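You operate a simulated robot arm through the tools that you are given. There is no shell and no other tool. Be economical: measure what you need, move in short steps, check, and stop when the job is done.

Carry out the task below with a simulated robot arm. There is one attempt and no reset: what you move stays moved.

TASK
Fetch the yellow oil tag and stand it on the rest of the bag sealer. Then turn the dial of the bag sealer to 2.

It is judged by the outcome, as a careful person would: the job done as asked, and still so three seconds after it is handed in. It fails if anything else is knocked over, pushed out of place, dropped, spilled or broken.

THE ROBOT
A 7-joint arm with a two-finger parallel gripper, fixed in place. Base frame: the origin is at the foot of the arm, x ahead of it, y to its left, z up; the work surface is at about z = 850. Lengths are in mm, angles in degrees, forces in N, time in s.
With the tool pointing down near the work surface it reaches from about 300 to 700 mm from the base axis. Its first joint turns from -66.0 to 66.0 degrees. Payload 1.57 kg.
Tool frame: the origin (TCP) lies between the finger pads and is the grasp point; the fingertips stand 30 mm ahead of it; z points along the fingers, y is the line along which they close. The gripper opens to 110 mm. The fingers are 24 mm wide and 12 mm thick; the gripper's body (48 by 112 mm) begins 78 mm behind the TCP.
Orientation is told as [roll, pitch, yaw] about the base's x, y, z axes, in that order, counted from this pose: with the fingers straight down and closing along the base's y, the tool's x points along the base's -x, its y along +y and its z along -z.

THE INTERFACE
- The arm moves only by the tool drive_tool. Its arguments are lists of equal length, an entry for each row: "gripper": the gripper command, from -1 (shut) to 1 (fully open), values between in proportion; "travel": the shift along the tool's x, y, z in units of 40 mm (1.0 is 40 mm), a list of three; "rot": the turn, a rotation vector about the tool's x, y, z in units of 5 degrees (1.0 is 5 degrees), a list of three. In form: {"gripper": [gripper, ...], "travel": [[x, y, z], ...], "rot": [[ax, ay, az], ...]}. A call has 1 to 10 rows; each row shifts and turns the commanded pose from where the row before left it, along the tool's axes as they then stand. A call with a number of a shift or a turn outside -1 to 1 is refused whole. A row lasts 0.2 s, in which the tool goes at most 50 mm and 8.6 degrees; a call with a longer step from one row to the next is refused whole, and so is a gripper value outside its range. A pose out of reach is approached as far as the arm can. The call stops where the force on the tool passes 40 N (or 10 N more than at its start, if that is more) or the arm is blocked; 0.2 s more then pass. The fingers move at their own pace (about 108 mm/s each) and stop on an object; they squeeze with about 29 N. The grip force told is the motor's: it shows also when the fingers shut on nothing. Time passes only in rows, and 0.2 s behind the last, so rows that do not move let the fingers close. It gives the time, the measured TCP pose, the force on the tool (base axes), the opening and the grip force at its end, in the units of the frame above (readings bear some noise), and new pictures: "show" is both (left out), scene, wrist or none.
- Cameras (640 x 400 px; columns grow to the right, rows downward): "scene" is fixed at [152.4, -385.6, 1397.9]; the picture's right is [0.88, -0.48, 0.00], its down [-0.30, -0.55, -0.78] and it looks along [0.37, 0.68, -0.63] (base axes); focal length 319 px, centre (320, 200). "wrist" rides on the gripper at [-36, 0, -80] in the tool frame; the picture's right is [0.00, -1.00, 0.00], its down [0.97, 0.00, -0.24] and it looks along [0.24, 0.00, 0.97] (tool axes); focal length 218 px, centre (320, 200).
- measure_at(camera, pixels): for up to 12 pixels [column, row] of the newest picture of that camera ("zoom" is the newest enlarged one), the place [x, y, z] in the base frame of the surface seen there, good to about 3 mm. No time passes.
- close_up(camera, box): a new picture of the part [left, top, right, bottom] of that camera's present view, enlarged. No time passes.
- hand_in(): hands the job in; it is judged then, once.

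Work in short steps. Measure before you move; look again where a grasp or a placing could have gone wrong, and mend it. You have 80 turns and 120 pictures in all, those below and enlarged ones among them. Open the gripper and draw the arm clear of the work before you hand the job in, unless the task says otherwise; then end with one line.

The tools are called after "Request:" by a JSON object that holds its "api" and its "payload". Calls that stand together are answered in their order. drive_tool: Moves the arm, as the interface text tells. Its arguments: {"type":"object","properties":{"gripper":{"type":"array","items":{"type":"number"}},"travel":{"type":"array","items":{"type":"array","items":{"type":"number"}}},"rot":{"type":"array","items":{"type":"array","items":{"type":"number"}}},"show":{"type":"string","enum":["both","scene","wrist","none"]}},"required":["gripper","travel","rot"]} The other tools are called the same way: measure_at (camera, pixels) gives the place of the surface under pixels of a picture; close_up (camera, box) takes an enlarged picture of a part of a camera's view; hand_in () hands the job in.

At the start:

```text
time_s: 0.0
tool_pos: [332.9, -4.7, 1193.4]
orientation: [-0.1, 0.0, 0.0]
ft_force: [0.0, -0.9, 0.5]
finger_gap: 109.8
grip_force: 0.0
```

scene: 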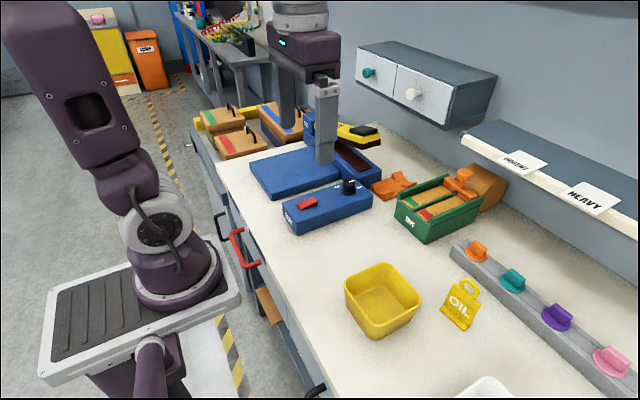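
wrist: 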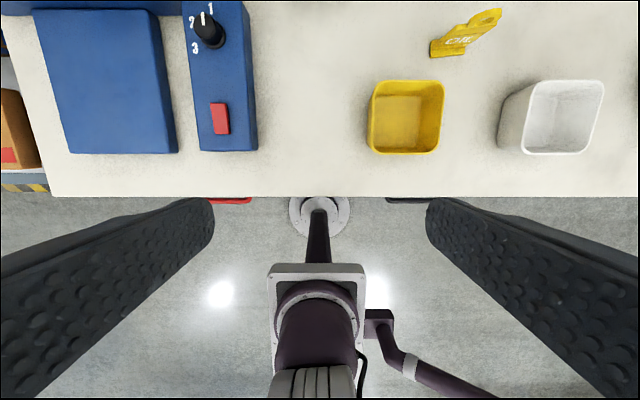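

The OIL tag is near scene (460,308). The bag sealer is probably the blue device with the dial near (348,186). I'll enlarge both areas.

Request:
{"api": "close_up", "payload": {"camera": "scene", "box": [240, 90, 400, 240]}}

Request:
{"api": "close_up", "payload": {"camera": "scene", "box": [410, 260, 510, 350]}}

Request:
{"api": "close_up", "payload": {"camera": "wrist", "box": [0, 0, 320, 200]}}

Request:
{"api": "measure_at", "payload": {"camera": "scene", "pixels": [[460, 320], [452, 313], [470, 325], [462, 298], [470, 284], [348, 182], [348, 193], [307, 203], [290, 170], [330, 213], [480, 295], [443, 322]]}}

```text
2.67 times, centred on (320, 165) of scene
```

zoom: 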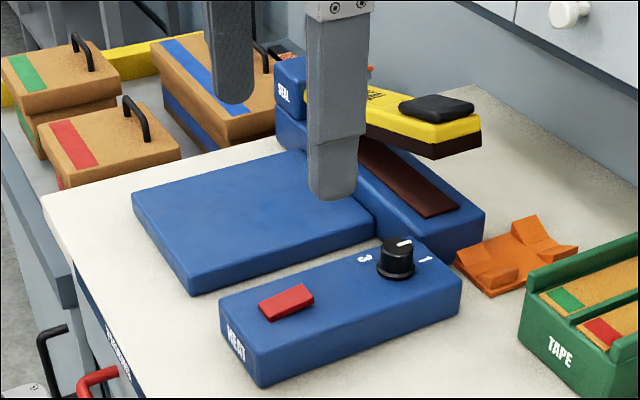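

```text
4.44 times, centred on (460, 305) of scene
```

zoom: 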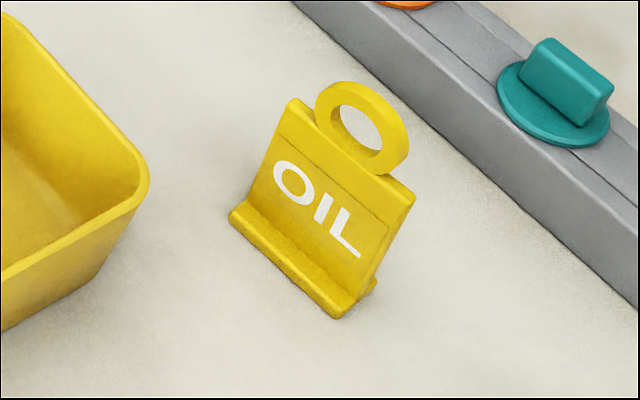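

```text
2.00 times, centred on (160, 100) of wrist
```

zoom: 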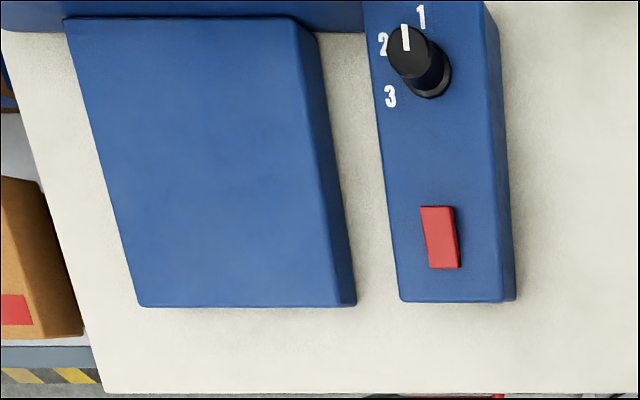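

```text
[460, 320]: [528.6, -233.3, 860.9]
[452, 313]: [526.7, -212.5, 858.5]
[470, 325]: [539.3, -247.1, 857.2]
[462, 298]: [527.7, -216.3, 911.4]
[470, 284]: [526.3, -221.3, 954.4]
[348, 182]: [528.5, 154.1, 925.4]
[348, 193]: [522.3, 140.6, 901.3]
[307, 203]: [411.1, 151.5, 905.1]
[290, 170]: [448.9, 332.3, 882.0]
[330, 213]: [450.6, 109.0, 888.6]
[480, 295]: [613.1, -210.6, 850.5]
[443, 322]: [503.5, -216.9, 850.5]
```

I'll measure the tag's outline and the dial in detail, and look at the orange piece by the sealer.

Request:
{"api": "measure_at", "payload": {"camera": "scene", "pixels": [[442, 308], [463, 330], [475, 301], [454, 286], [450, 298], [468, 312], [473, 304], [457, 292], [461, 283], [474, 296], [500, 350], [425, 300]]}}

Request:
{"api": "close_up", "payload": {"camera": "scene", "box": [320, 110, 430, 220]}}

Request:
{"api": "close_up", "payload": {"camera": "wrist", "box": [400, 0, 528, 80]}}

Request:
{"api": "measure_at", "payload": {"camera": "wrist", "pixels": [[203, 18], [203, 25], [212, 45], [40, 12], [155, 15], [72, 150], [172, 150], [100, 80], [200, 147], [252, 147], [192, 5], [240, 5]]}}

```text
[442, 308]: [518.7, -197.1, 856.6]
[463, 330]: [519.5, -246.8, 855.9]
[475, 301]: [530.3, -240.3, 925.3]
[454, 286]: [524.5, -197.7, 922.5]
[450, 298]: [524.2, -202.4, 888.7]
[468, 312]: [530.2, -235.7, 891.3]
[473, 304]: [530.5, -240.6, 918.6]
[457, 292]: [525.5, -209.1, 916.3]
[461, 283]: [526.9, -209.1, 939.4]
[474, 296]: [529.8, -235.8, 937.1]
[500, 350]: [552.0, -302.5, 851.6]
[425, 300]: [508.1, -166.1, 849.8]
```

```text
3.64 times, centred on (375, 165) of scene
```

zoom: 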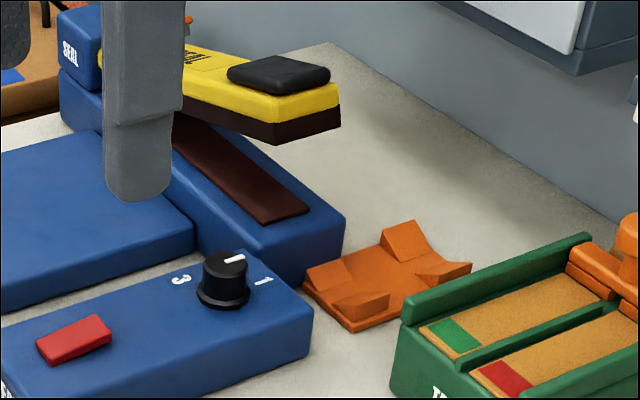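

```text
5.00 times, centred on (464, 40) of wrist
```

zoom: 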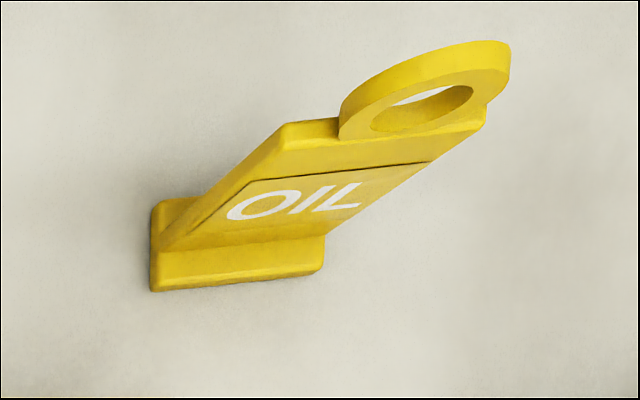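

```text
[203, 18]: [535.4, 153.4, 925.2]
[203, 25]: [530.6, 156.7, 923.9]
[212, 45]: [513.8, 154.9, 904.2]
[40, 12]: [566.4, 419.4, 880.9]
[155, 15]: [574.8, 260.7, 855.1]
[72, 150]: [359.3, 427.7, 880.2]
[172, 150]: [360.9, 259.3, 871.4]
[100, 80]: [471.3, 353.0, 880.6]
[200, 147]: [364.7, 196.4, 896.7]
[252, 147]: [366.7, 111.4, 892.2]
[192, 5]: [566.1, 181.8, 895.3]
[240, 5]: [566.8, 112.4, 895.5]
```

The sealer's flat blue rest has its top at z≈881, with x 359–572 and y 265–428. The tag is a vertical plate near (528,-219) with its normal about along x. I'll go above it, then yaw about -81°.

Request:
{"api": "drive_tool", "payload": {"gripper": [1, 1, 1, 1, 1, 1, 1, 1, 1, 1], "travel": [[-0.69, -0.76, 0.4], [-0.69, -0.76, 0.4], [-0.69, -0.76, 0.4], [-0.69, -0.76, 0.4], [-0.69, -0.76, 0.4], [-0.69, -0.76, 0.4], [-0.69, -0.76, 0.4], [0, 0, 0], [0, 0, 0], [0, 0, 0]], "rot": [[0, 0, 0], [0, 0, 0], [0, 0, 0], [0, 0, 0], [0, 0, 0], [0, 0, 0], [0, 0, 0], [0, 0, 1], [0, 0, 1], [0, 0, 1]], "show": "none"}}

Request:
{"api": "drive_tool", "payload": {"gripper": [1, 1, 1, 1, 1, 1, 1, 1, 1, 1], "travel": [[0, 0, 0], [0, 0, 0], [0, 0, 0], [0, 0, 0], [0, 0, 0], [0, 0, 0], [0, 0, 0], [0, 0, 0], [0, 0, 0], [0, 0, 0]], "rot": [[0, 0, 1], [0, 0, 1], [0, 0, 1], [0, 0, 1], [0, 0, 1], [0, 0, 1], [0, 0, 1], [0, 0, 1], [0, 0, 1], [0, 0, 1]], "show": "none"}}

Request:
{"api": "drive_tool", "payload": {"gripper": [1, 1, 1, 1, 1], "travel": [[0, 0, 0], [0, 0, 0], [0, 0, 0], [0, 0, 0], [0, 0, 0]], "rot": [[0, 0, 1], [0, 0, 1], [0, 0, 1], [0, 0, 0.3], [0, 0, 0]]}}

```text
time_s: 2.2
tool_pos: [525.7, -219.2, 1081.6]
orientation: [-0.1, 0.0, -15.1]
ft_force: [0.0, -0.2, -0.1]
finger_gap: 110.2
grip_force: 0.1
```

```text
time_s: 4.4
tool_pos: [526.7, -218.9, 1080.0]
orientation: [0.0, 0.0, -65.2]
ft_force: [0.2, -0.5, -1.0]
finger_gap: 109.9
grip_force: 0.1
```

```text
time_s: 5.6
tool_pos: [526.3, -219.6, 1081.8]
orientation: [-0.1, 0.0, -81.5]
ft_force: [0.5, 0.3, 0.1]
finger_gap: 109.9
grip_force: 0.0
```

scene: 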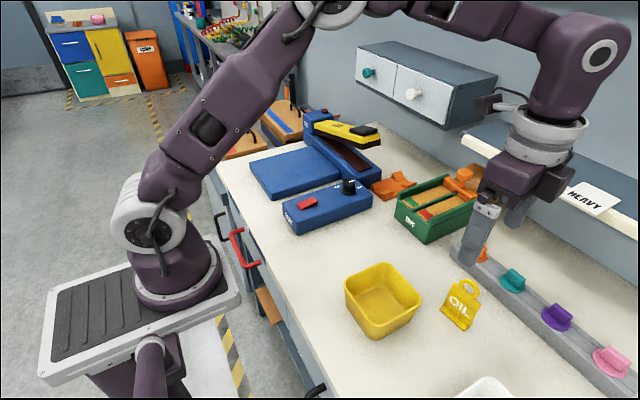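
wrist: 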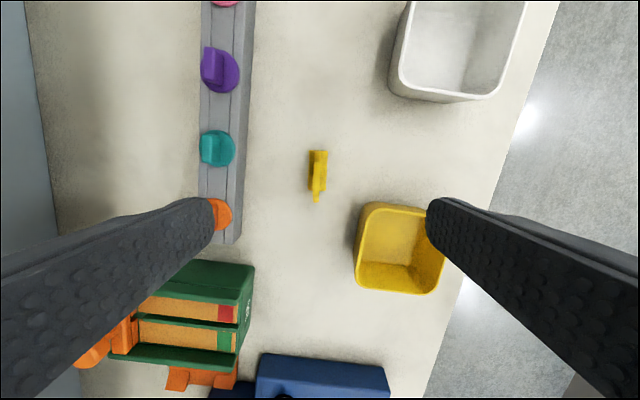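

Request:
{"api": "close_up", "payload": {"camera": "wrist", "box": [280, 140, 360, 210]}}

Request:
{"api": "measure_at", "payload": {"camera": "wrist", "pixels": [[312, 152], [326, 152], [318, 160], [316, 175], [314, 190], [323, 190], [322, 175], [364, 206], [240, 240], [317, 200]]}}

```text
5.71 times, centred on (320, 175) of wrist
```

zoom: 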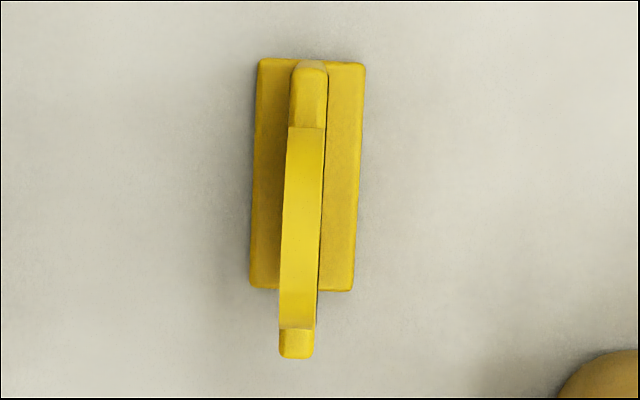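

```text
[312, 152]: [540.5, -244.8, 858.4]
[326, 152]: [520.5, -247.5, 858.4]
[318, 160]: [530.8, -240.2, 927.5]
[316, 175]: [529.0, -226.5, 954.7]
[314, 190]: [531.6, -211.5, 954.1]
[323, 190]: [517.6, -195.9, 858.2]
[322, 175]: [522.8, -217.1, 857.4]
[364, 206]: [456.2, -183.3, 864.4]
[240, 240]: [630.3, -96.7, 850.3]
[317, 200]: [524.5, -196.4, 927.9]
```

Tag centre ≈ (529,-219). I'll correct the yaw by 2.5°, open to about 60 mm and descend to z≈908.

Request:
{"api": "drive_tool", "payload": {"gripper": [0.1, 0.1, 0.1, 0.1, 0.1, 0.1, 0.1, 0.1, 0.1], "travel": [[0, 0.06, 0], [0, 0, 0.7], [0, 0, 0.7], [0, 0, 0.7], [0, 0, 0.7], [0, 0, 0.7], [0, 0, 0.5], [0, 0, 0.34], [0, 0, 0]], "rot": [[0, 0, 0.5], [0, 0, 0], [0, 0, 0], [0, 0, 0], [0, 0, 0], [0, 0, 0], [0, 0, 0], [0, 0, 0], [0, 0, 0]]}}

```text
time_s: 7.6
tool_pos: [528.1, -216.9, 909.3]
orientation: [0.1, 0.0, -84.0]
ft_force: [-0.7, -0.1, 0.4]
finger_gap: 60.4
grip_force: 0.0
```

scene: 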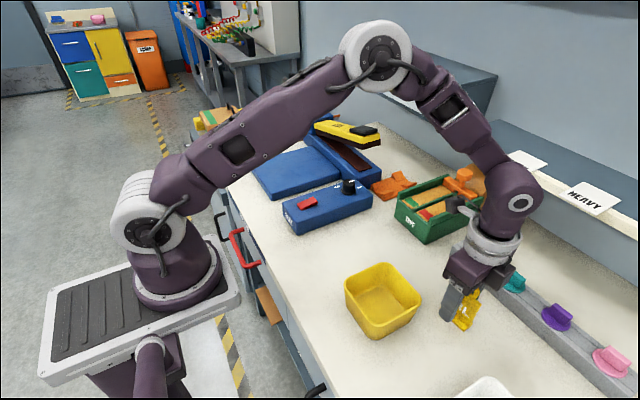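
wrist: 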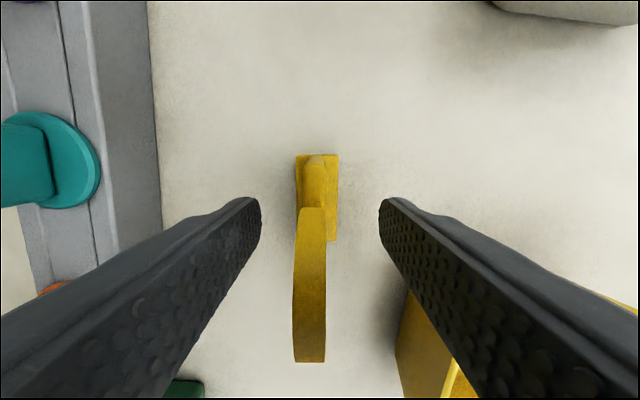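

The plate sits between the fingers, slightly left of centre. I'll shift 2 mm and close.

Request:
{"api": "drive_tool", "payload": {"gripper": [0.1, -0.4, -1, -1, -1, -1], "travel": [[0, 0.05, 0], [0, 0, 0], [0, 0, 0], [0, 0, 0], [0, 0, 0], [0, 0, 0]], "rot": [[0, 0, 0], [0, 0, 0], [0, 0, 0], [0, 0, 0], [0, 0, 0], [0, 0, 0]]}}

```text
time_s: 9.0
tool_pos: [529.2, -218.0, 909.2]
orientation: [0.0, -0.1, -84.0]
ft_force: [-0.7, -0.3, -0.1]
finger_gap: 6.4
grip_force: 26.8
```

scene: 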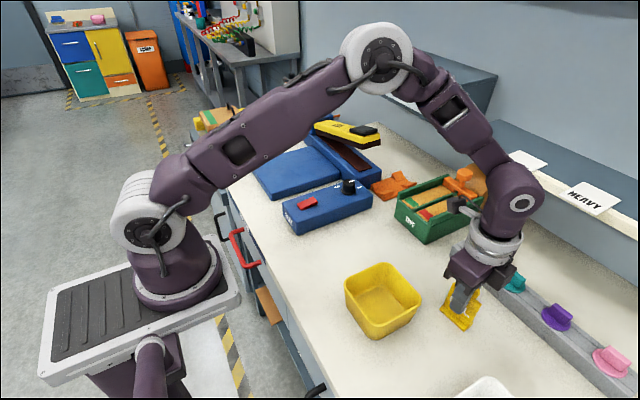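
wrist: 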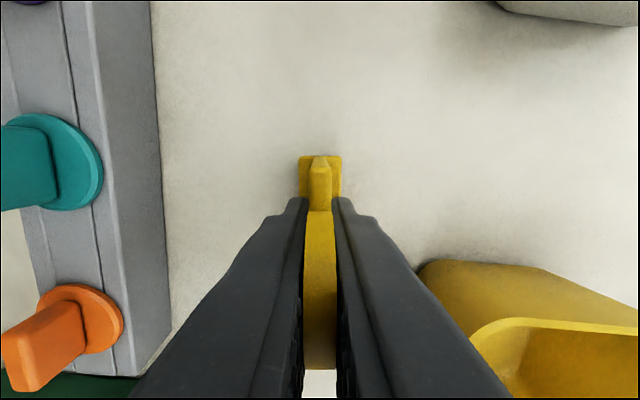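

Holding at 6.4 mm. Lift 150 mm and carry along tool +x (about base +y).

Request:
{"api": "drive_tool", "payload": {"gripper": [-1, -1, -1, -1, -1, -1], "travel": [[0, 0, -0.3], [0, 0, -0.7], [0, 0, -0.8], [0, 0, -0.8], [0, 0, -0.8], [0, 0, -0.4]], "rot": [[0, 0, 0], [0, 0, 0], [0, 0, 0], [0, 0, 0], [0, 0, 0], [0, 0, 0]]}}

Request:
{"api": "measure_at", "payload": {"camera": "scene", "pixels": [[378, 130], [360, 135], [330, 125], [315, 118], [370, 145], [395, 180]]}}

```text
time_s: 10.4
tool_pos: [528.1, -217.9, 1062.7]
orientation: [-0.1, 0.0, -84.1]
ft_force: [-0.6, -0.3, -0.3]
finger_gap: 6.3
grip_force: 26.0
```

scene: 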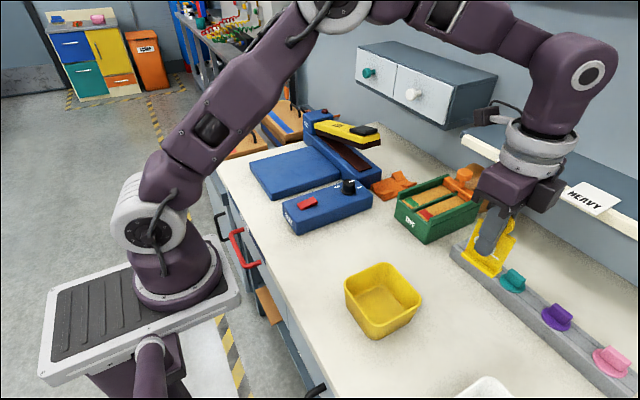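
wrist: 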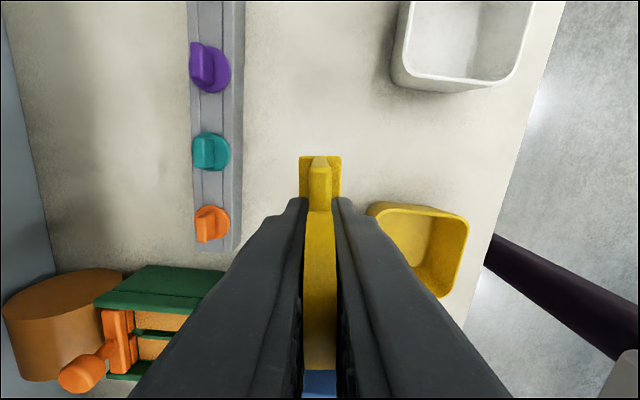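

```text
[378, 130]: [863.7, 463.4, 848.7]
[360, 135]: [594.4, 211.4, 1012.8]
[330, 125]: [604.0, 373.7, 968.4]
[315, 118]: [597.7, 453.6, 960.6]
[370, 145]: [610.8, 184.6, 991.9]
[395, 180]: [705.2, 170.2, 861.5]
```

The sealer arm occupies x≥590, so my path at x≈450–528 stays clear. I'll carry toward (450,342).

Request:
{"api": "drive_tool", "payload": {"gripper": [-1, -1, -1, -1, -1, -1, -1], "travel": [[0.4, -0.1, 0], [0.9, -0.1, 0], [0.95, -0.1, 0], [0.95, -0.1, 0], [0.95, -0.12, 0], [0.95, 0, 0], [0.95, 0, 0]], "rot": [[0, 0, 0], [0, 0, 0], [0, 0, 0], [0, 0, 0], [0, 0, 0], [0, 0, 0], [0, 0, 0]], "show": "none"}}

Request:
{"api": "drive_tool", "payload": {"gripper": [-1, -1, -1, -1, -1, -1, -1, -1, -1, -1], "travel": [[0.95, 0, 0], [0.95, 0, 0], [0.95, 0, 0], [0.95, 0, 0], [0.95, 0, 0], [0.95, 0, 0], [0.9, 0, 0], [0.8, 0, 0], [0.6, 0, 0], [0, 0, 0]], "rot": [[0, 0, 0], [0, 0, 0], [0, 0, 0], [0, 0, 0], [0, 0, 0], [0, 0, 0], [0, 0, 0], [0, 0, 0], [0, 0, 0], [0, 0, 0]]}}

```text
time_s: 12.0
tool_pos: [485.2, 20.6, 1060.2]
orientation: [-0.1, 0.0, -83.9]
ft_force: [0.0, -0.9, -1.2]
finger_gap: 6.4
grip_force: 25.7
```

```text
time_s: 14.2
tool_pos: [449.5, 338.4, 1060.2]
orientation: [-0.1, -0.1, -84.1]
ft_force: [0.3, -0.5, -1.1]
finger_gap: 6.3
grip_force: 25.7
```

scene: 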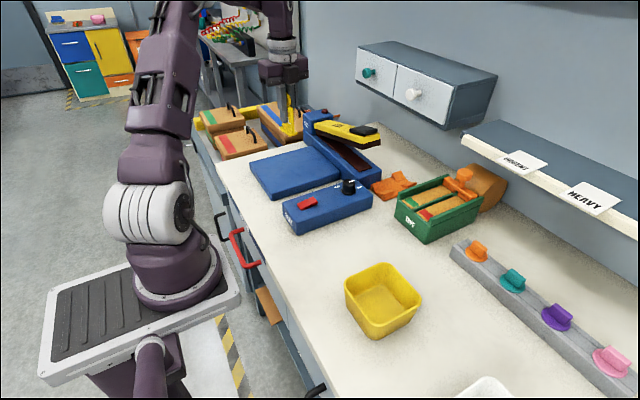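
wrist: 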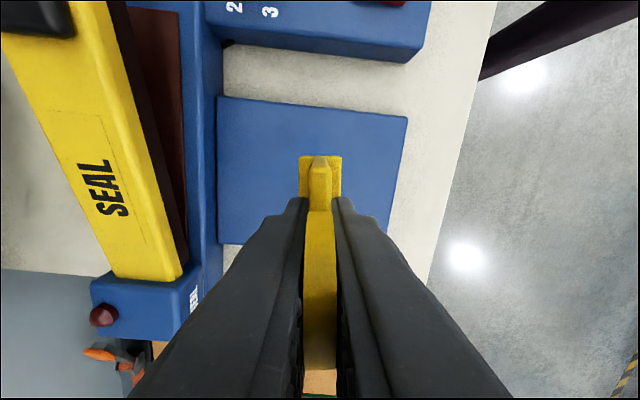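

The blue plate is joined to the sealer base and the tag is over its middle. Descend to just above contact (TCP z≈943).

Request:
{"api": "drive_tool", "payload": {"gripper": [-1, -1, -1, -1, -1, -1], "travel": [[0, 0, 0.6], [0, 0, 0.8], [0, 0, 0.8], [0, 0, 0.5], [0, 0, 0.2], [0, 0, 0]], "rot": [[0, 0, 0], [0, 0, 0], [0, 0, 0], [0, 0, 0], [0, 0, 0], [0, 0, 0]]}}

Request:
{"api": "close_up", "payload": {"camera": "scene", "box": [240, 110, 370, 210]}}

```text
time_s: 15.6
tool_pos: [451.7, 338.5, 943.1]
orientation: [-0.1, 0.0, -84.0]
ft_force: [0.1, 0.0, -0.9]
finger_gap: 5.9
grip_force: 26.3
```

scene: 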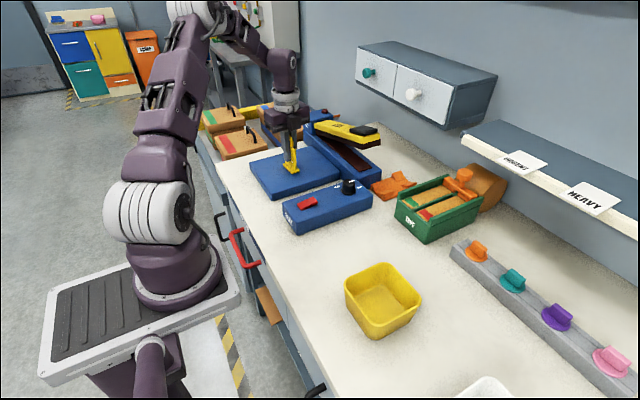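
wrist: 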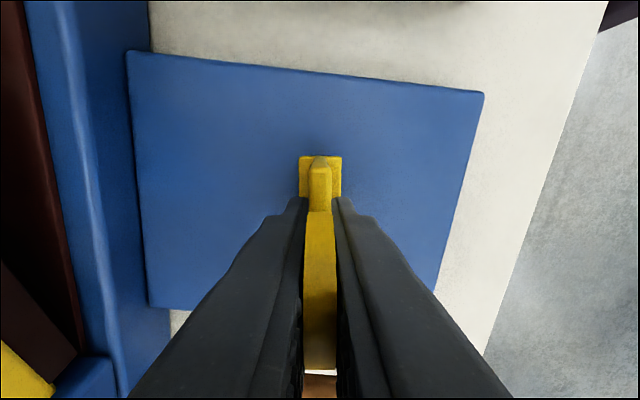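

```text
4.00 times, centred on (305, 160) of scene
```

zoom: 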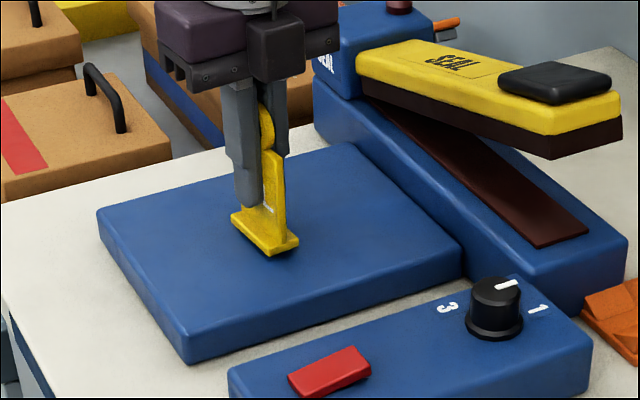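

Nearly touching. I'll lower in 1 mm steps and watch the force.

Request:
{"api": "drive_tool", "payload": {"gripper": [-1, -1, -1, -1], "travel": [[0, 0, 0.025], [0, 0, 0.025], [0, 0, 0.025], [0, 0, 0]], "rot": [[0, 0, 0], [0, 0, 0], [0, 0, 0], [0, 0, 0]], "show": "none"}}

```text
time_s: 16.6
tool_pos: [451.3, 340.9, 940.7]
orientation: [0.0, 0.0, -84.0]
ft_force: [0.1, 0.2, -1.9]
finger_gap: 6.2
grip_force: 26.2
```

Request:
{"api": "drive_tool", "payload": {"gripper": [-1, -1, -1], "travel": [[0, 0, 0.025], [0, 0, 0], [0, 0, 0]], "rot": [[0, 0, 0], [0, 0, 0], [0, 0, 0]], "show": "none"}}

```text
time_s: 17.4
tool_pos: [451.8, 339.8, 941.7]
orientation: [-0.1, 0.1, -84.0]
ft_force: [-0.2, -0.4, -1.5]
finger_gap: 6.1
grip_force: 26.4
```

Request:
{"api": "drive_tool", "payload": {"gripper": [-1, -1, -1], "travel": [[0, 0, 0.03], [0, 0, 0], [0, 0, 0]], "rot": [[0, 0, 0], [0, 0, 0], [0, 0, 0]]}}

Request:
{"api": "close_up", "payload": {"camera": "scene", "box": [270, 130, 330, 190]}}

```text
time_s: 18.2
tool_pos: [451.9, 341.0, 937.7]
orientation: [0.0, 0.1, -84.0]
ft_force: [0.3, 0.7, 0.2]
finger_gap: 6.5
grip_force: 25.5
```

scene: 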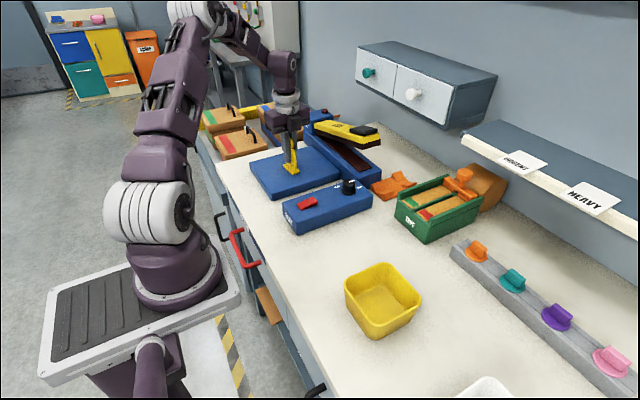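
wrist: 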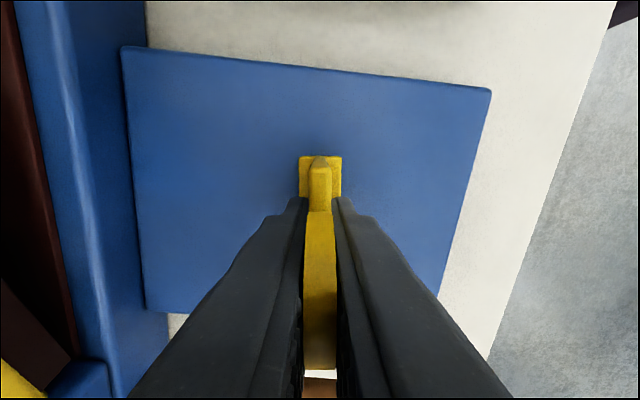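

```text
6.67 times, centred on (300, 160) of scene
```

zoom: 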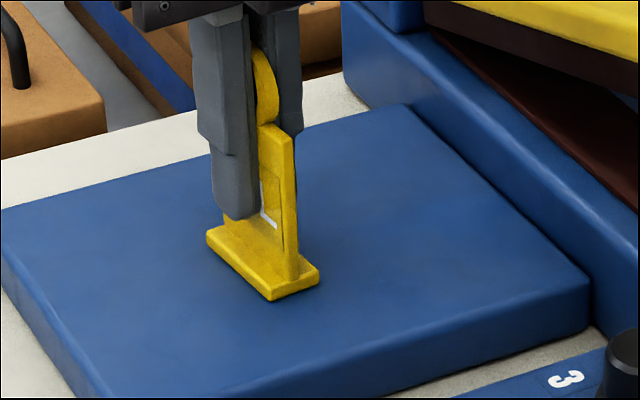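

No contact force yet; a little lower.

Request:
{"api": "drive_tool", "payload": {"gripper": [-1, -1, -1], "travel": [[0, 0, 0.03], [0, 0, 0], [0, 0, 0]], "rot": [[0, 0, 0], [0, 0, 0], [0, 0, 0]], "show": "none"}}

```text
time_s: 19.0
tool_pos: [451.6, 340.9, 938.1]
orientation: [0.1, 0.0, -84.0]
ft_force: [-2.8, -3.4, 19.1]
finger_gap: 6.0
grip_force: 26.3
```

That's contact (19 N). I'll ease up slightly and open.

Request:
{"api": "drive_tool", "payload": {"gripper": [-1, -0.85, -0.7, -0.5, -0.4, -0.4], "travel": [[0, 0, -0.02], [0, 0, 0], [0, 0, 0], [0, 0, 0], [0, 0, 0], [0, 0, 0]], "rot": [[0, 0, 0], [0, 0, 0], [0, 0, 0], [0, 0, 0], [0, 0, 0], [0, 0, 0]]}}

```text
time_s: 20.4
tool_pos: [451.3, 340.5, 938.6]
orientation: [0.0, -0.1, -84.0]
ft_force: [0.0, 0.4, 0.2]
finger_gap: 33.3
grip_force: 0.0
```

scene: 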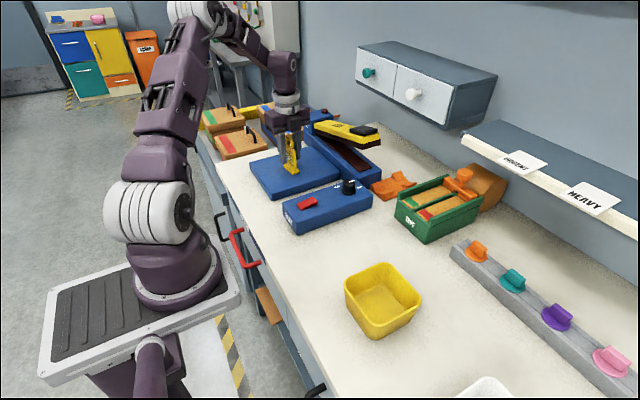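
wrist: 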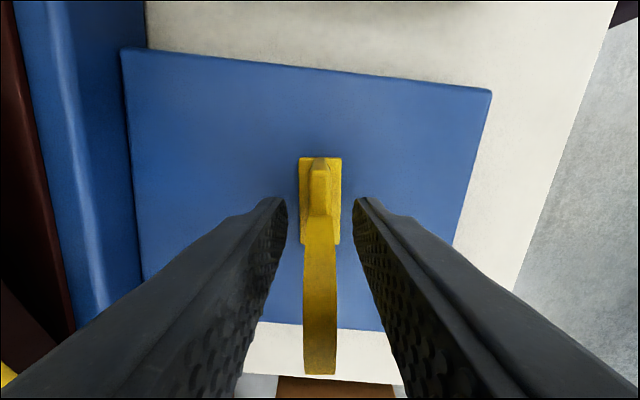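

The tag stands free. Lift straight up, then move over the dial.

Request:
{"api": "drive_tool", "payload": {"gripper": [-0.4, -0.4, -0.4, -0.4, -0.4, -0.4, -0.4, -0.4, -0.4, -0.4], "travel": [[0, 0, -0.4], [0, 0, -0.8], [0, 0, -0.9], [0, 0, -0.9], [0, 0, -0.9], [-0.97, 0.144, 0], [-0.97, 0.144, 0], [-0.97, 0.144, 0], [-0.97, 0.144, 0], [-0.97, 0.144, 0]], "rot": [[0, 0, 0], [0, 0, 0], [0, 0, 0], [0, 0, 0], [0, 0, 0], [0, 0, 0], [0, 0, 0], [0, 0, 0], [0, 0, 0], [0, 0, 0]], "show": "none"}}

Request:
{"api": "drive_tool", "payload": {"gripper": [-0.4, -0.4, -0.4, -0.4, -0.4, -0.4, -0.4, -0.4, -0.4, -0.4], "travel": [[0, 0, 0], [0, 0, 0], [0, 0, 0], [0, 0, 0], [0, 0, 0], [0, 0, 0], [0, 0, 0], [0, 0, 0], [0, 0, 0], [0, 0, 0]], "rot": [[0, 0, -1], [0, 0, -1], [0, 0, -1], [0, 0, -1], [0, 0, -1], [0, 0, -1], [0, 0, -1], [0, 0, -1], [0, 0, -1], [0, 0, -1]], "show": "none"}}

Request:
{"api": "drive_tool", "payload": {"gripper": [-0.4, -0.4, -0.4, -0.4, -0.4, -0.4, -0.4, -0.4], "travel": [[0, 0, 0], [0, 0, 0], [0, 0, 0], [0, 0, 0], [0, 0, 0], [0, 0, 0], [0, 0, 0], [0, 0, 0]], "rot": [[0, 0, -1], [0, 0, -1], [0, 0, -1], [0, 0, -1], [0, 0, -1], [0, 0, -1], [0, 0, -0.8], [0, 0, 0]]}}

```text
time_s: 22.6
tool_pos: [499.5, 151.3, 1095.6]
orientation: [0.0, 0.0, -84.1]
ft_force: [-0.3, 0.5, -0.6]
finger_gap: 33.1
grip_force: 0.0
```

```text
time_s: 24.8
tool_pos: [499.7, 150.1, 1094.4]
orientation: [0.1, 0.0, -33.9]
ft_force: [0.8, 0.1, 0.1]
finger_gap: 33.1
grip_force: 0.0
```

```text
time_s: 26.6
tool_pos: [499.7, 150.9, 1093.6]
orientation: [0.0, 0.0, 0.0]
ft_force: [-0.6, -0.6, -0.6]
finger_gap: 33.2
grip_force: 0.0
```

scene: 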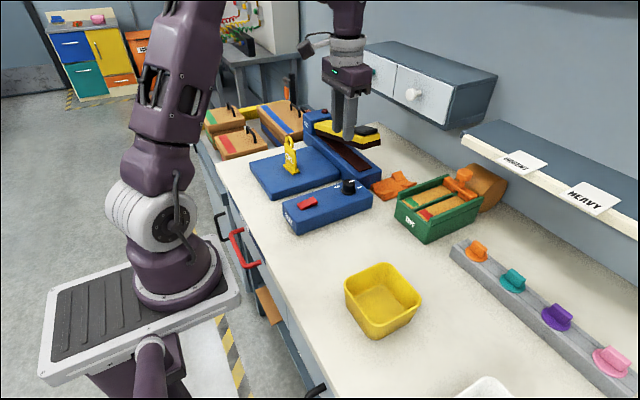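
wrist: 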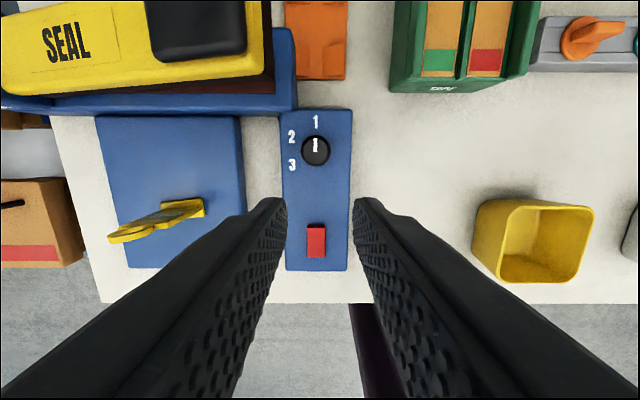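

Request:
{"api": "close_up", "payload": {"camera": "wrist", "box": [270, 100, 370, 190]}}

Request:
{"api": "measure_at", "payload": {"camera": "zoom", "pixels": [[295, 135], [135, 237], [140, 410], [285, 260], [285, 290], [285, 330], [210, 320], [365, 320], [285, 400], [285, 230]]}}

Request:
{"api": "measure_at", "payload": {"camera": "wrist", "pixels": [[265, 70], [240, 50], [160, 50], [340, 112], [316, 75]]}}

```text
4.44 times, centred on (320, 145) of wrist
```

zoom: 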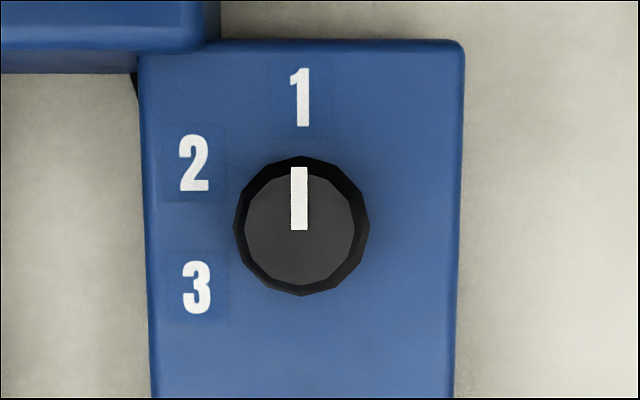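

```text
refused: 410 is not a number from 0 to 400
```

```text
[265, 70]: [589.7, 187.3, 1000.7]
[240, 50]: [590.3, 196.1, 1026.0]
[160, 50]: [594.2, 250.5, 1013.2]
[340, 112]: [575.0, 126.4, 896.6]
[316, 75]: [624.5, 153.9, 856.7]
```

Request:
{"api": "measure_at", "payload": {"camera": "zoom", "pixels": [[301, 97], [194, 163], [197, 288], [299, 175], [299, 225], [299, 280], [250, 230], [350, 230], [301, 292], [240, 225], [366, 225], [260, 330]]}}

```text
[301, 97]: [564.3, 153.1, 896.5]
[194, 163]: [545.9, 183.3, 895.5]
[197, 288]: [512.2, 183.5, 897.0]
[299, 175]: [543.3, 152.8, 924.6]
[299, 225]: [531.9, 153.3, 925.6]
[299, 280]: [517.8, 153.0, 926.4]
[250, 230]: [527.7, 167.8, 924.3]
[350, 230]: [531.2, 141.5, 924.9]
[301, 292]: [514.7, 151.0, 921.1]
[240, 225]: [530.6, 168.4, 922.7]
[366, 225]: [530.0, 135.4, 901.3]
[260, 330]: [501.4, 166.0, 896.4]
```

The pointer is at 1 (+x). Label 2 is 60° counter-clockwise. The knob centre is ≈(530.5,153.5) with its top at 925. I'll position above it and descend partway.

Request:
{"api": "drive_tool", "payload": {"gripper": [-0.1, -0.1, -0.1, -0.1, -0.1, -0.1], "travel": [[-0.77, 0.06, 0], [0, 0, 0.8], [0, 0, 0.8], [0, 0, 0.8], [0, 0, 0.4], [0, 0, 0]], "rot": [[0, 0, 0], [0, 0, 0], [0, 0, 0], [0, 0, 0], [0, 0, 0], [0, 0, 0]]}}

Request:
{"api": "measure_at", "payload": {"camera": "wrist", "pixels": [[320, 150], [320, 200]]}}

```text
time_s: 28.0
tool_pos: [530.5, 146.6, 981.0]
orientation: [-0.1, 0.0, 0.0]
ft_force: [0.2, -0.7, -0.4]
finger_gap: 49.5
grip_force: 0.1
```

scene: 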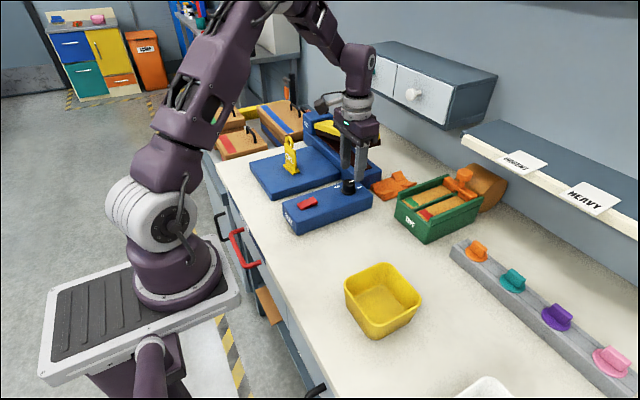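
wrist: 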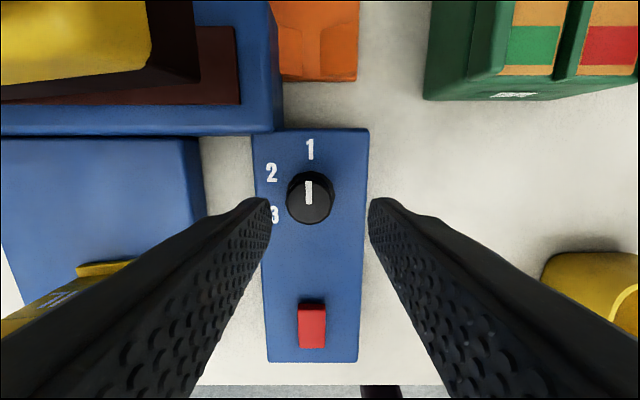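

```text
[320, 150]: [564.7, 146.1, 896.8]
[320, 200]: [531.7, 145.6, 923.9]
```

The tool sits about 6 mm short in y. I'll correct and recheck.

Request:
{"api": "drive_tool", "payload": {"gripper": [-0.1, -0.1, -0.1], "travel": [[0, 0.16, 0], [0, 0, 0.3], [0, 0, 0]], "rot": [[0, 0, 0], [0, 0, 0], [0, 0, 0]]}}

Request:
{"api": "close_up", "payload": {"camera": "wrist", "box": [240, 120, 400, 240]}}

```text
time_s: 28.8
tool_pos: [530.9, 156.4, 968.8]
orientation: [0.0, 0.0, 0.0]
ft_force: [0.1, -1.1, -0.2]
finger_gap: 49.4
grip_force: 0.1
```

scene: 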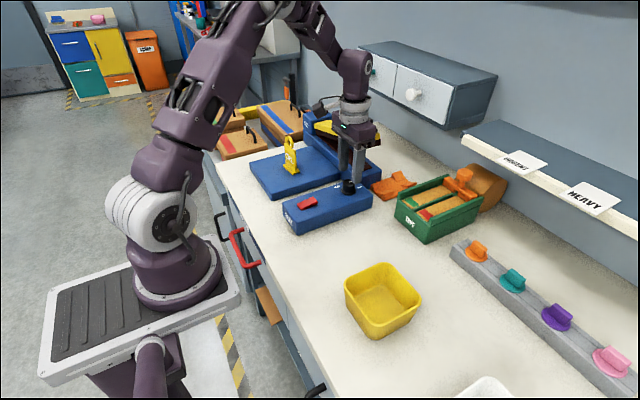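
wrist: 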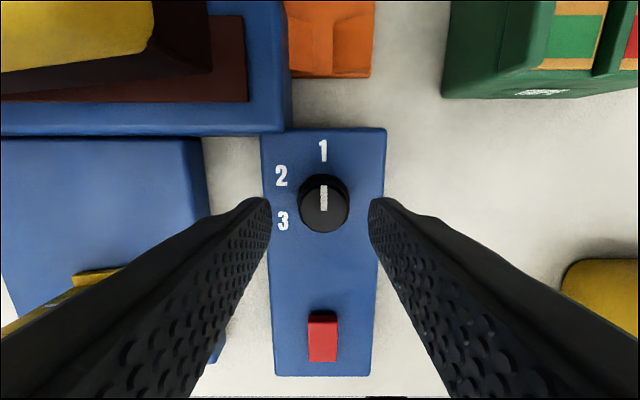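

```text
3.33 times, centred on (320, 180) of wrist
```

zoom: 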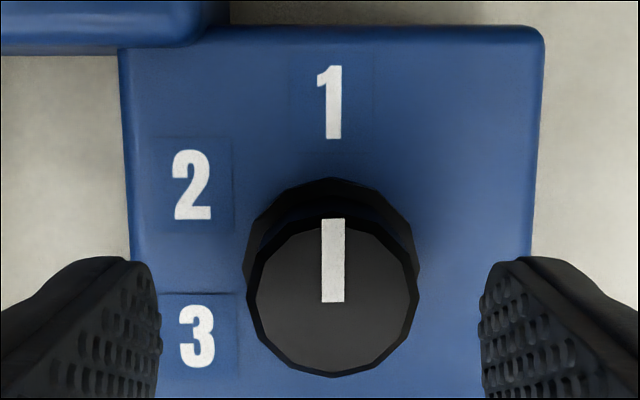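

Knob is about 2 mm right of centre. Correct and descend to z≈936 with a settling row.

Request:
{"api": "drive_tool", "payload": {"gripper": [-0.1, -0.1, -0.1, -0.1], "travel": [[0, -0.05, 0.4], [0, 0, 0.4], [0, 0, 0], [0, 0, 0]], "rot": [[0, 0, 0], [0, 0, 0], [0, 0, 0], [0, 0, 0]]}}

```text
time_s: 29.8
tool_pos: [530.5, 155.2, 938.6]
orientation: [-0.1, 0.0, -0.1]
ft_force: [-0.9, -0.3, 0.9]
finger_gap: 49.6
grip_force: 0.1
```

scene: 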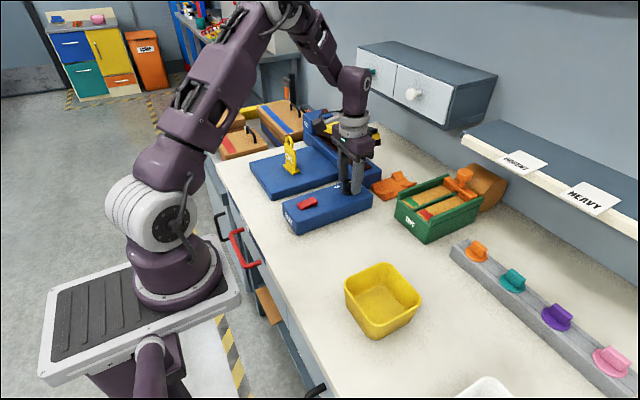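
wrist: 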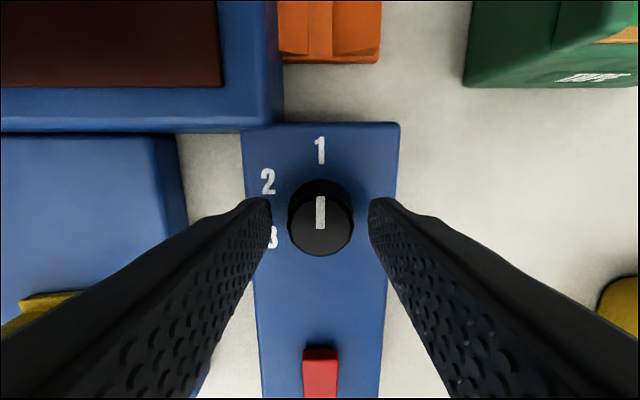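

Centred. Closing on the knob.

Request:
{"api": "drive_tool", "payload": {"gripper": [-0.4, -0.5, -1, -1], "travel": [[0, 0, 0.03], [0, 0, 0], [0, 0, 0], [0, 0, 0]], "rot": [[0, 0, 0], [0, 0, 0], [0, 0, 0], [0, 0, 0]]}}

```text
time_s: 30.8
tool_pos: [529.5, 155.8, 936.7]
orientation: [-0.1, 0.0, 0.0]
ft_force: [0.1, -10.7, 6.2]
finger_gap: 31.6
grip_force: 40.7
```

scene: 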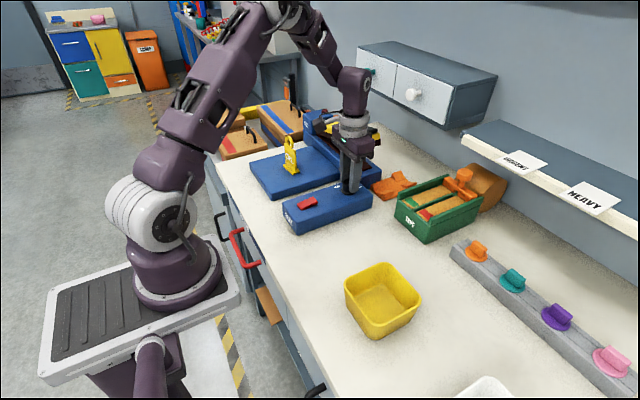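
wrist: 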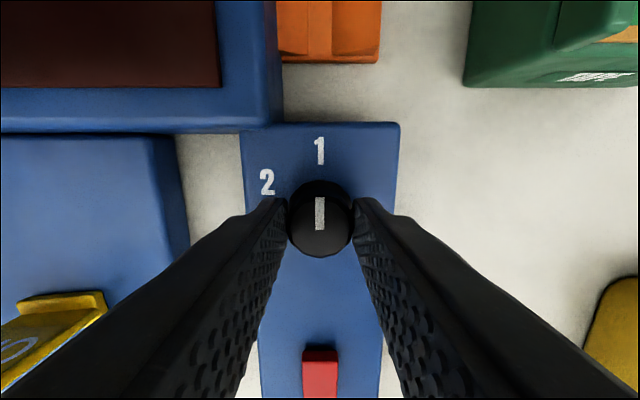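

Gripped with a small side force. I'll shift −1 mm in y and turn 30° counter-clockwise (rot z negative).

Request:
{"api": "drive_tool", "payload": {"gripper": [-1, -1, -1, -1, -1, -1, -1, -1], "travel": [[0, -0.03, 0], [0, 0, 0], [0, 0, 0], [0, 0, 0], [0, 0, 0], [0, 0, 0], [0, 0, 0], [0, 0, 0]], "rot": [[0, 0, 0], [0, 0, -1], [0, 0, -1], [0, 0, -1], [0, 0, -1], [0, 0, -1], [0, 0, -1], [0, 0, 0]]}}

```text
time_s: 32.6
tool_pos: [531.9, 155.4, 937.7]
orientation: [0.0, 0.0, 30.1]
ft_force: [-6.1, 4.7, 29.2]
finger_gap: 31.8
grip_force: 40.7
```

scene: 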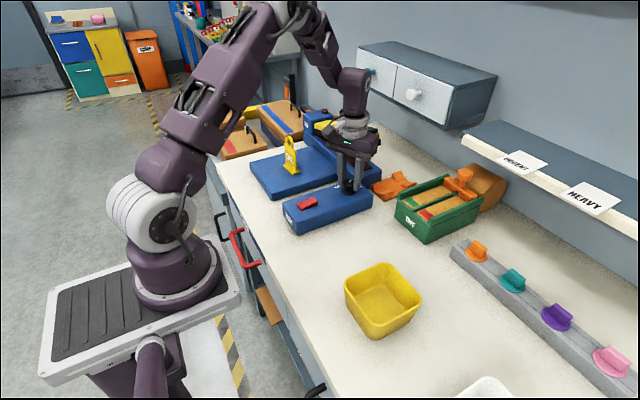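
wrist: 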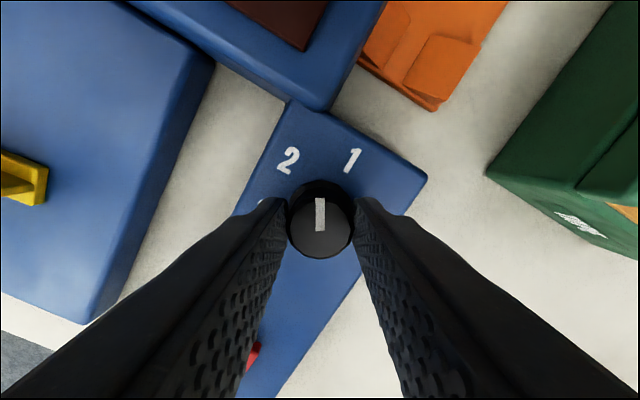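

The knob turns with the gripper, but there's 29 N of downward push, so I'll ease up 1.5 mm and continue 30°.

Request:
{"api": "drive_tool", "payload": {"gripper": [-1, -1, -1, -1, -1, -1, -1, -1], "travel": [[0, 0, -0.04], [0, 0, 0], [0, 0, 0], [0, 0, 0], [0, 0, 0], [0, 0, 0], [0, 0, 0], [0, 0, 0]], "rot": [[0, 0, 0], [0, 0, -1], [0, 0, -1], [0, 0, -1], [0, 0, -1], [0, 0, -1], [0, 0, -1], [0, 0, 0]]}}

Request:
{"api": "close_up", "payload": {"camera": "wrist", "box": [240, 100, 400, 260]}}

```text
time_s: 34.4
tool_pos: [529.9, 155.1, 937.2]
orientation: [0.1, 0.0, 60.1]
ft_force: [2.6, 9.8, -27.7]
finger_gap: 31.5
grip_force: 40.3
```

scene: 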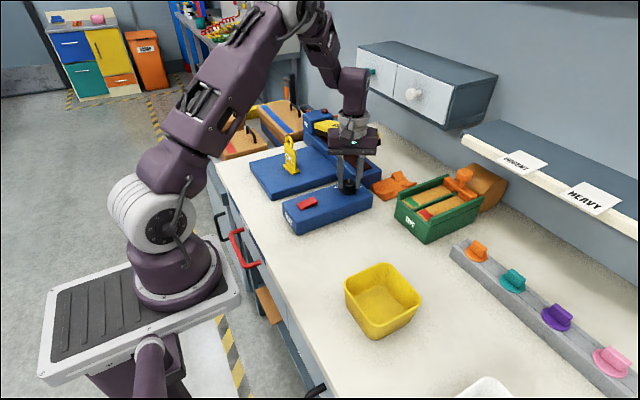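
wrist: 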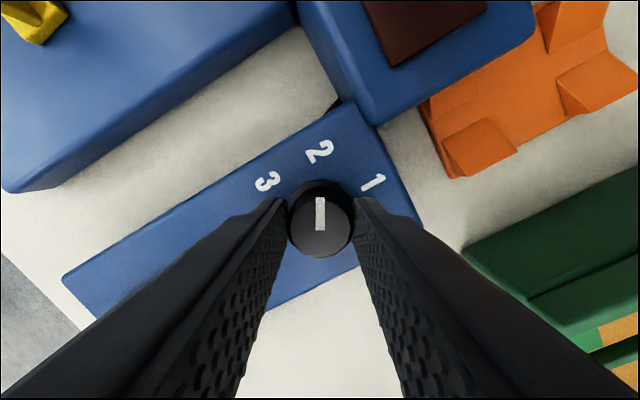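

```text
2.50 times, centred on (320, 180) of wrist
```

zoom: 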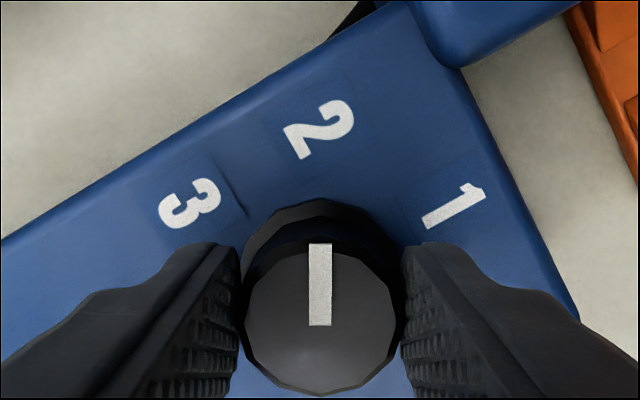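

The pointer is aligned with 2. I'll relieve the upward pull, then release.

Request:
{"api": "drive_tool", "payload": {"gripper": [-1, -1, -0.5, -0.3, -0.1, -0.1], "travel": [[0, 0, 0.02], [0, 0, 0], [0, 0, 0], [0, 0, 0], [0, 0, 0], [0, 0, 0]], "rot": [[0, 0, 0], [0, 0, 0], [0, 0, 0], [0, 0, 0], [0, 0, 0], [0, 0, 0]]}}

```text
time_s: 35.8
tool_pos: [530.6, 154.4, 938.0]
orientation: [0.0, 0.0, 60.0]
ft_force: [0.2, 1.0, -0.3]
finger_gap: 49.6
grip_force: 0.0
```

scene: 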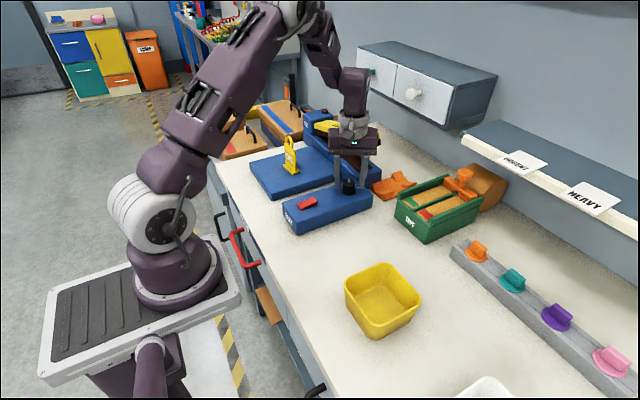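
wrist: 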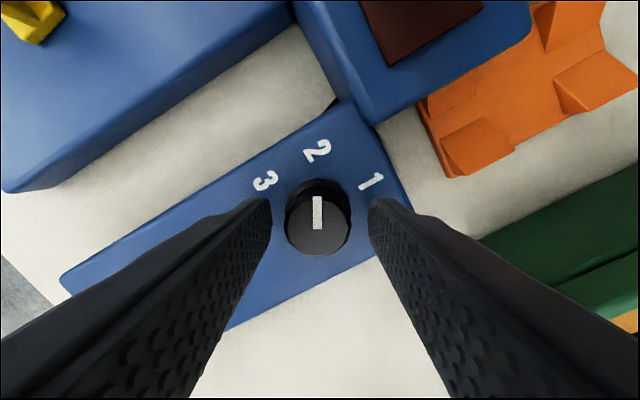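

Released with the pointer at 2. Lift straight up, then draw back.

Request:
{"api": "drive_tool", "payload": {"gripper": [-0.1, -0.1, -0.1, -0.1, -0.1, -0.1, -0.1, -0.1, -0.1, -0.1], "travel": [[0, 0, -0.4], [0, 0, -0.8], [0, 0, -0.9], [0, 0, -0.9], [0, 0, -0.9], [0.8, 0, 0], [0.8, 0, 0], [0.8, 0, 0], [0.8, 0, 0], [0, 0, 0]], "rot": [[0, 0, 0], [0, 0, 0], [0, 0, 0], [0, 0, 0], [0, 0, 0], [0, 0, 0], [0, 0, 0], [0, 0, 0], [0, 0, 0], [0, 0, 0]]}}

Request:
{"api": "close_up", "payload": {"camera": "scene", "box": [240, 90, 400, 240]}}

Request:
{"api": "close_up", "payload": {"camera": "wrist", "box": [220, 0, 420, 160]}}

```text
time_s: 38.0
tool_pos: [466.4, 44.6, 1091.1]
orientation: [0.0, 0.1, 60.0]
ft_force: [0.3, -0.8, 0.6]
finger_gap: 49.6
grip_force: 0.1
```

scene: 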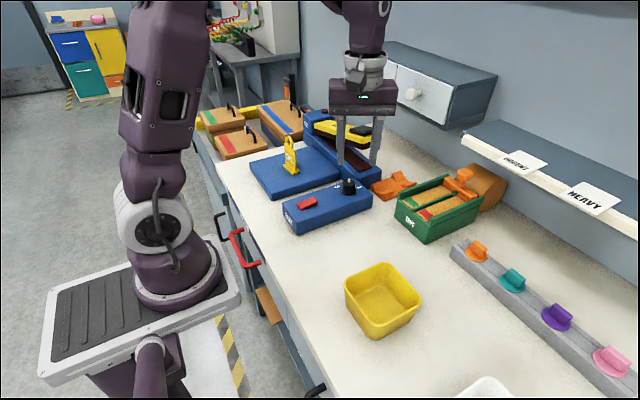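
wrist: 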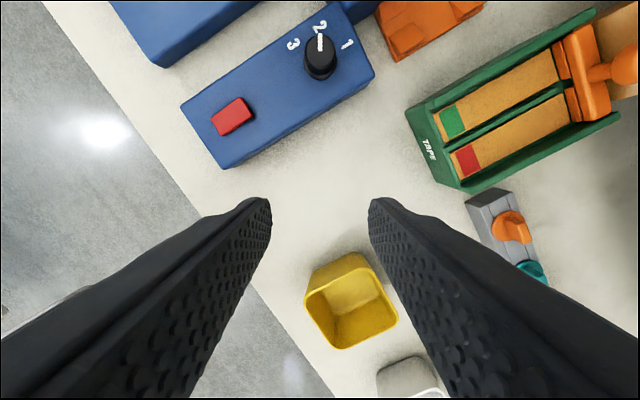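

```text
2.67 times, centred on (320, 165) of scene
```

zoom: 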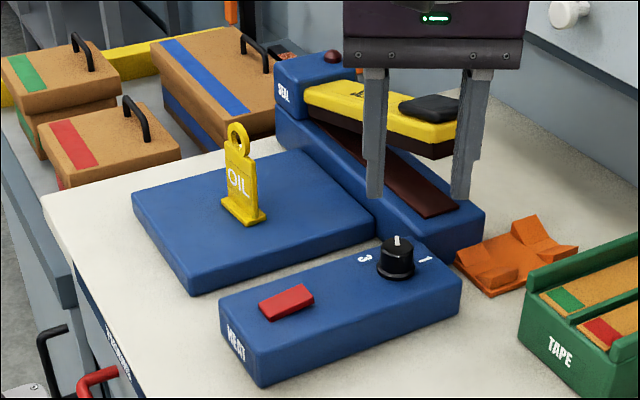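

```text
2.50 times, centred on (320, 80) of wrist
```

zoom: 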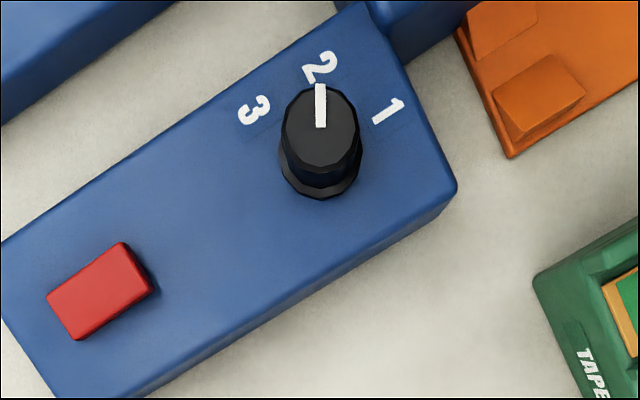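

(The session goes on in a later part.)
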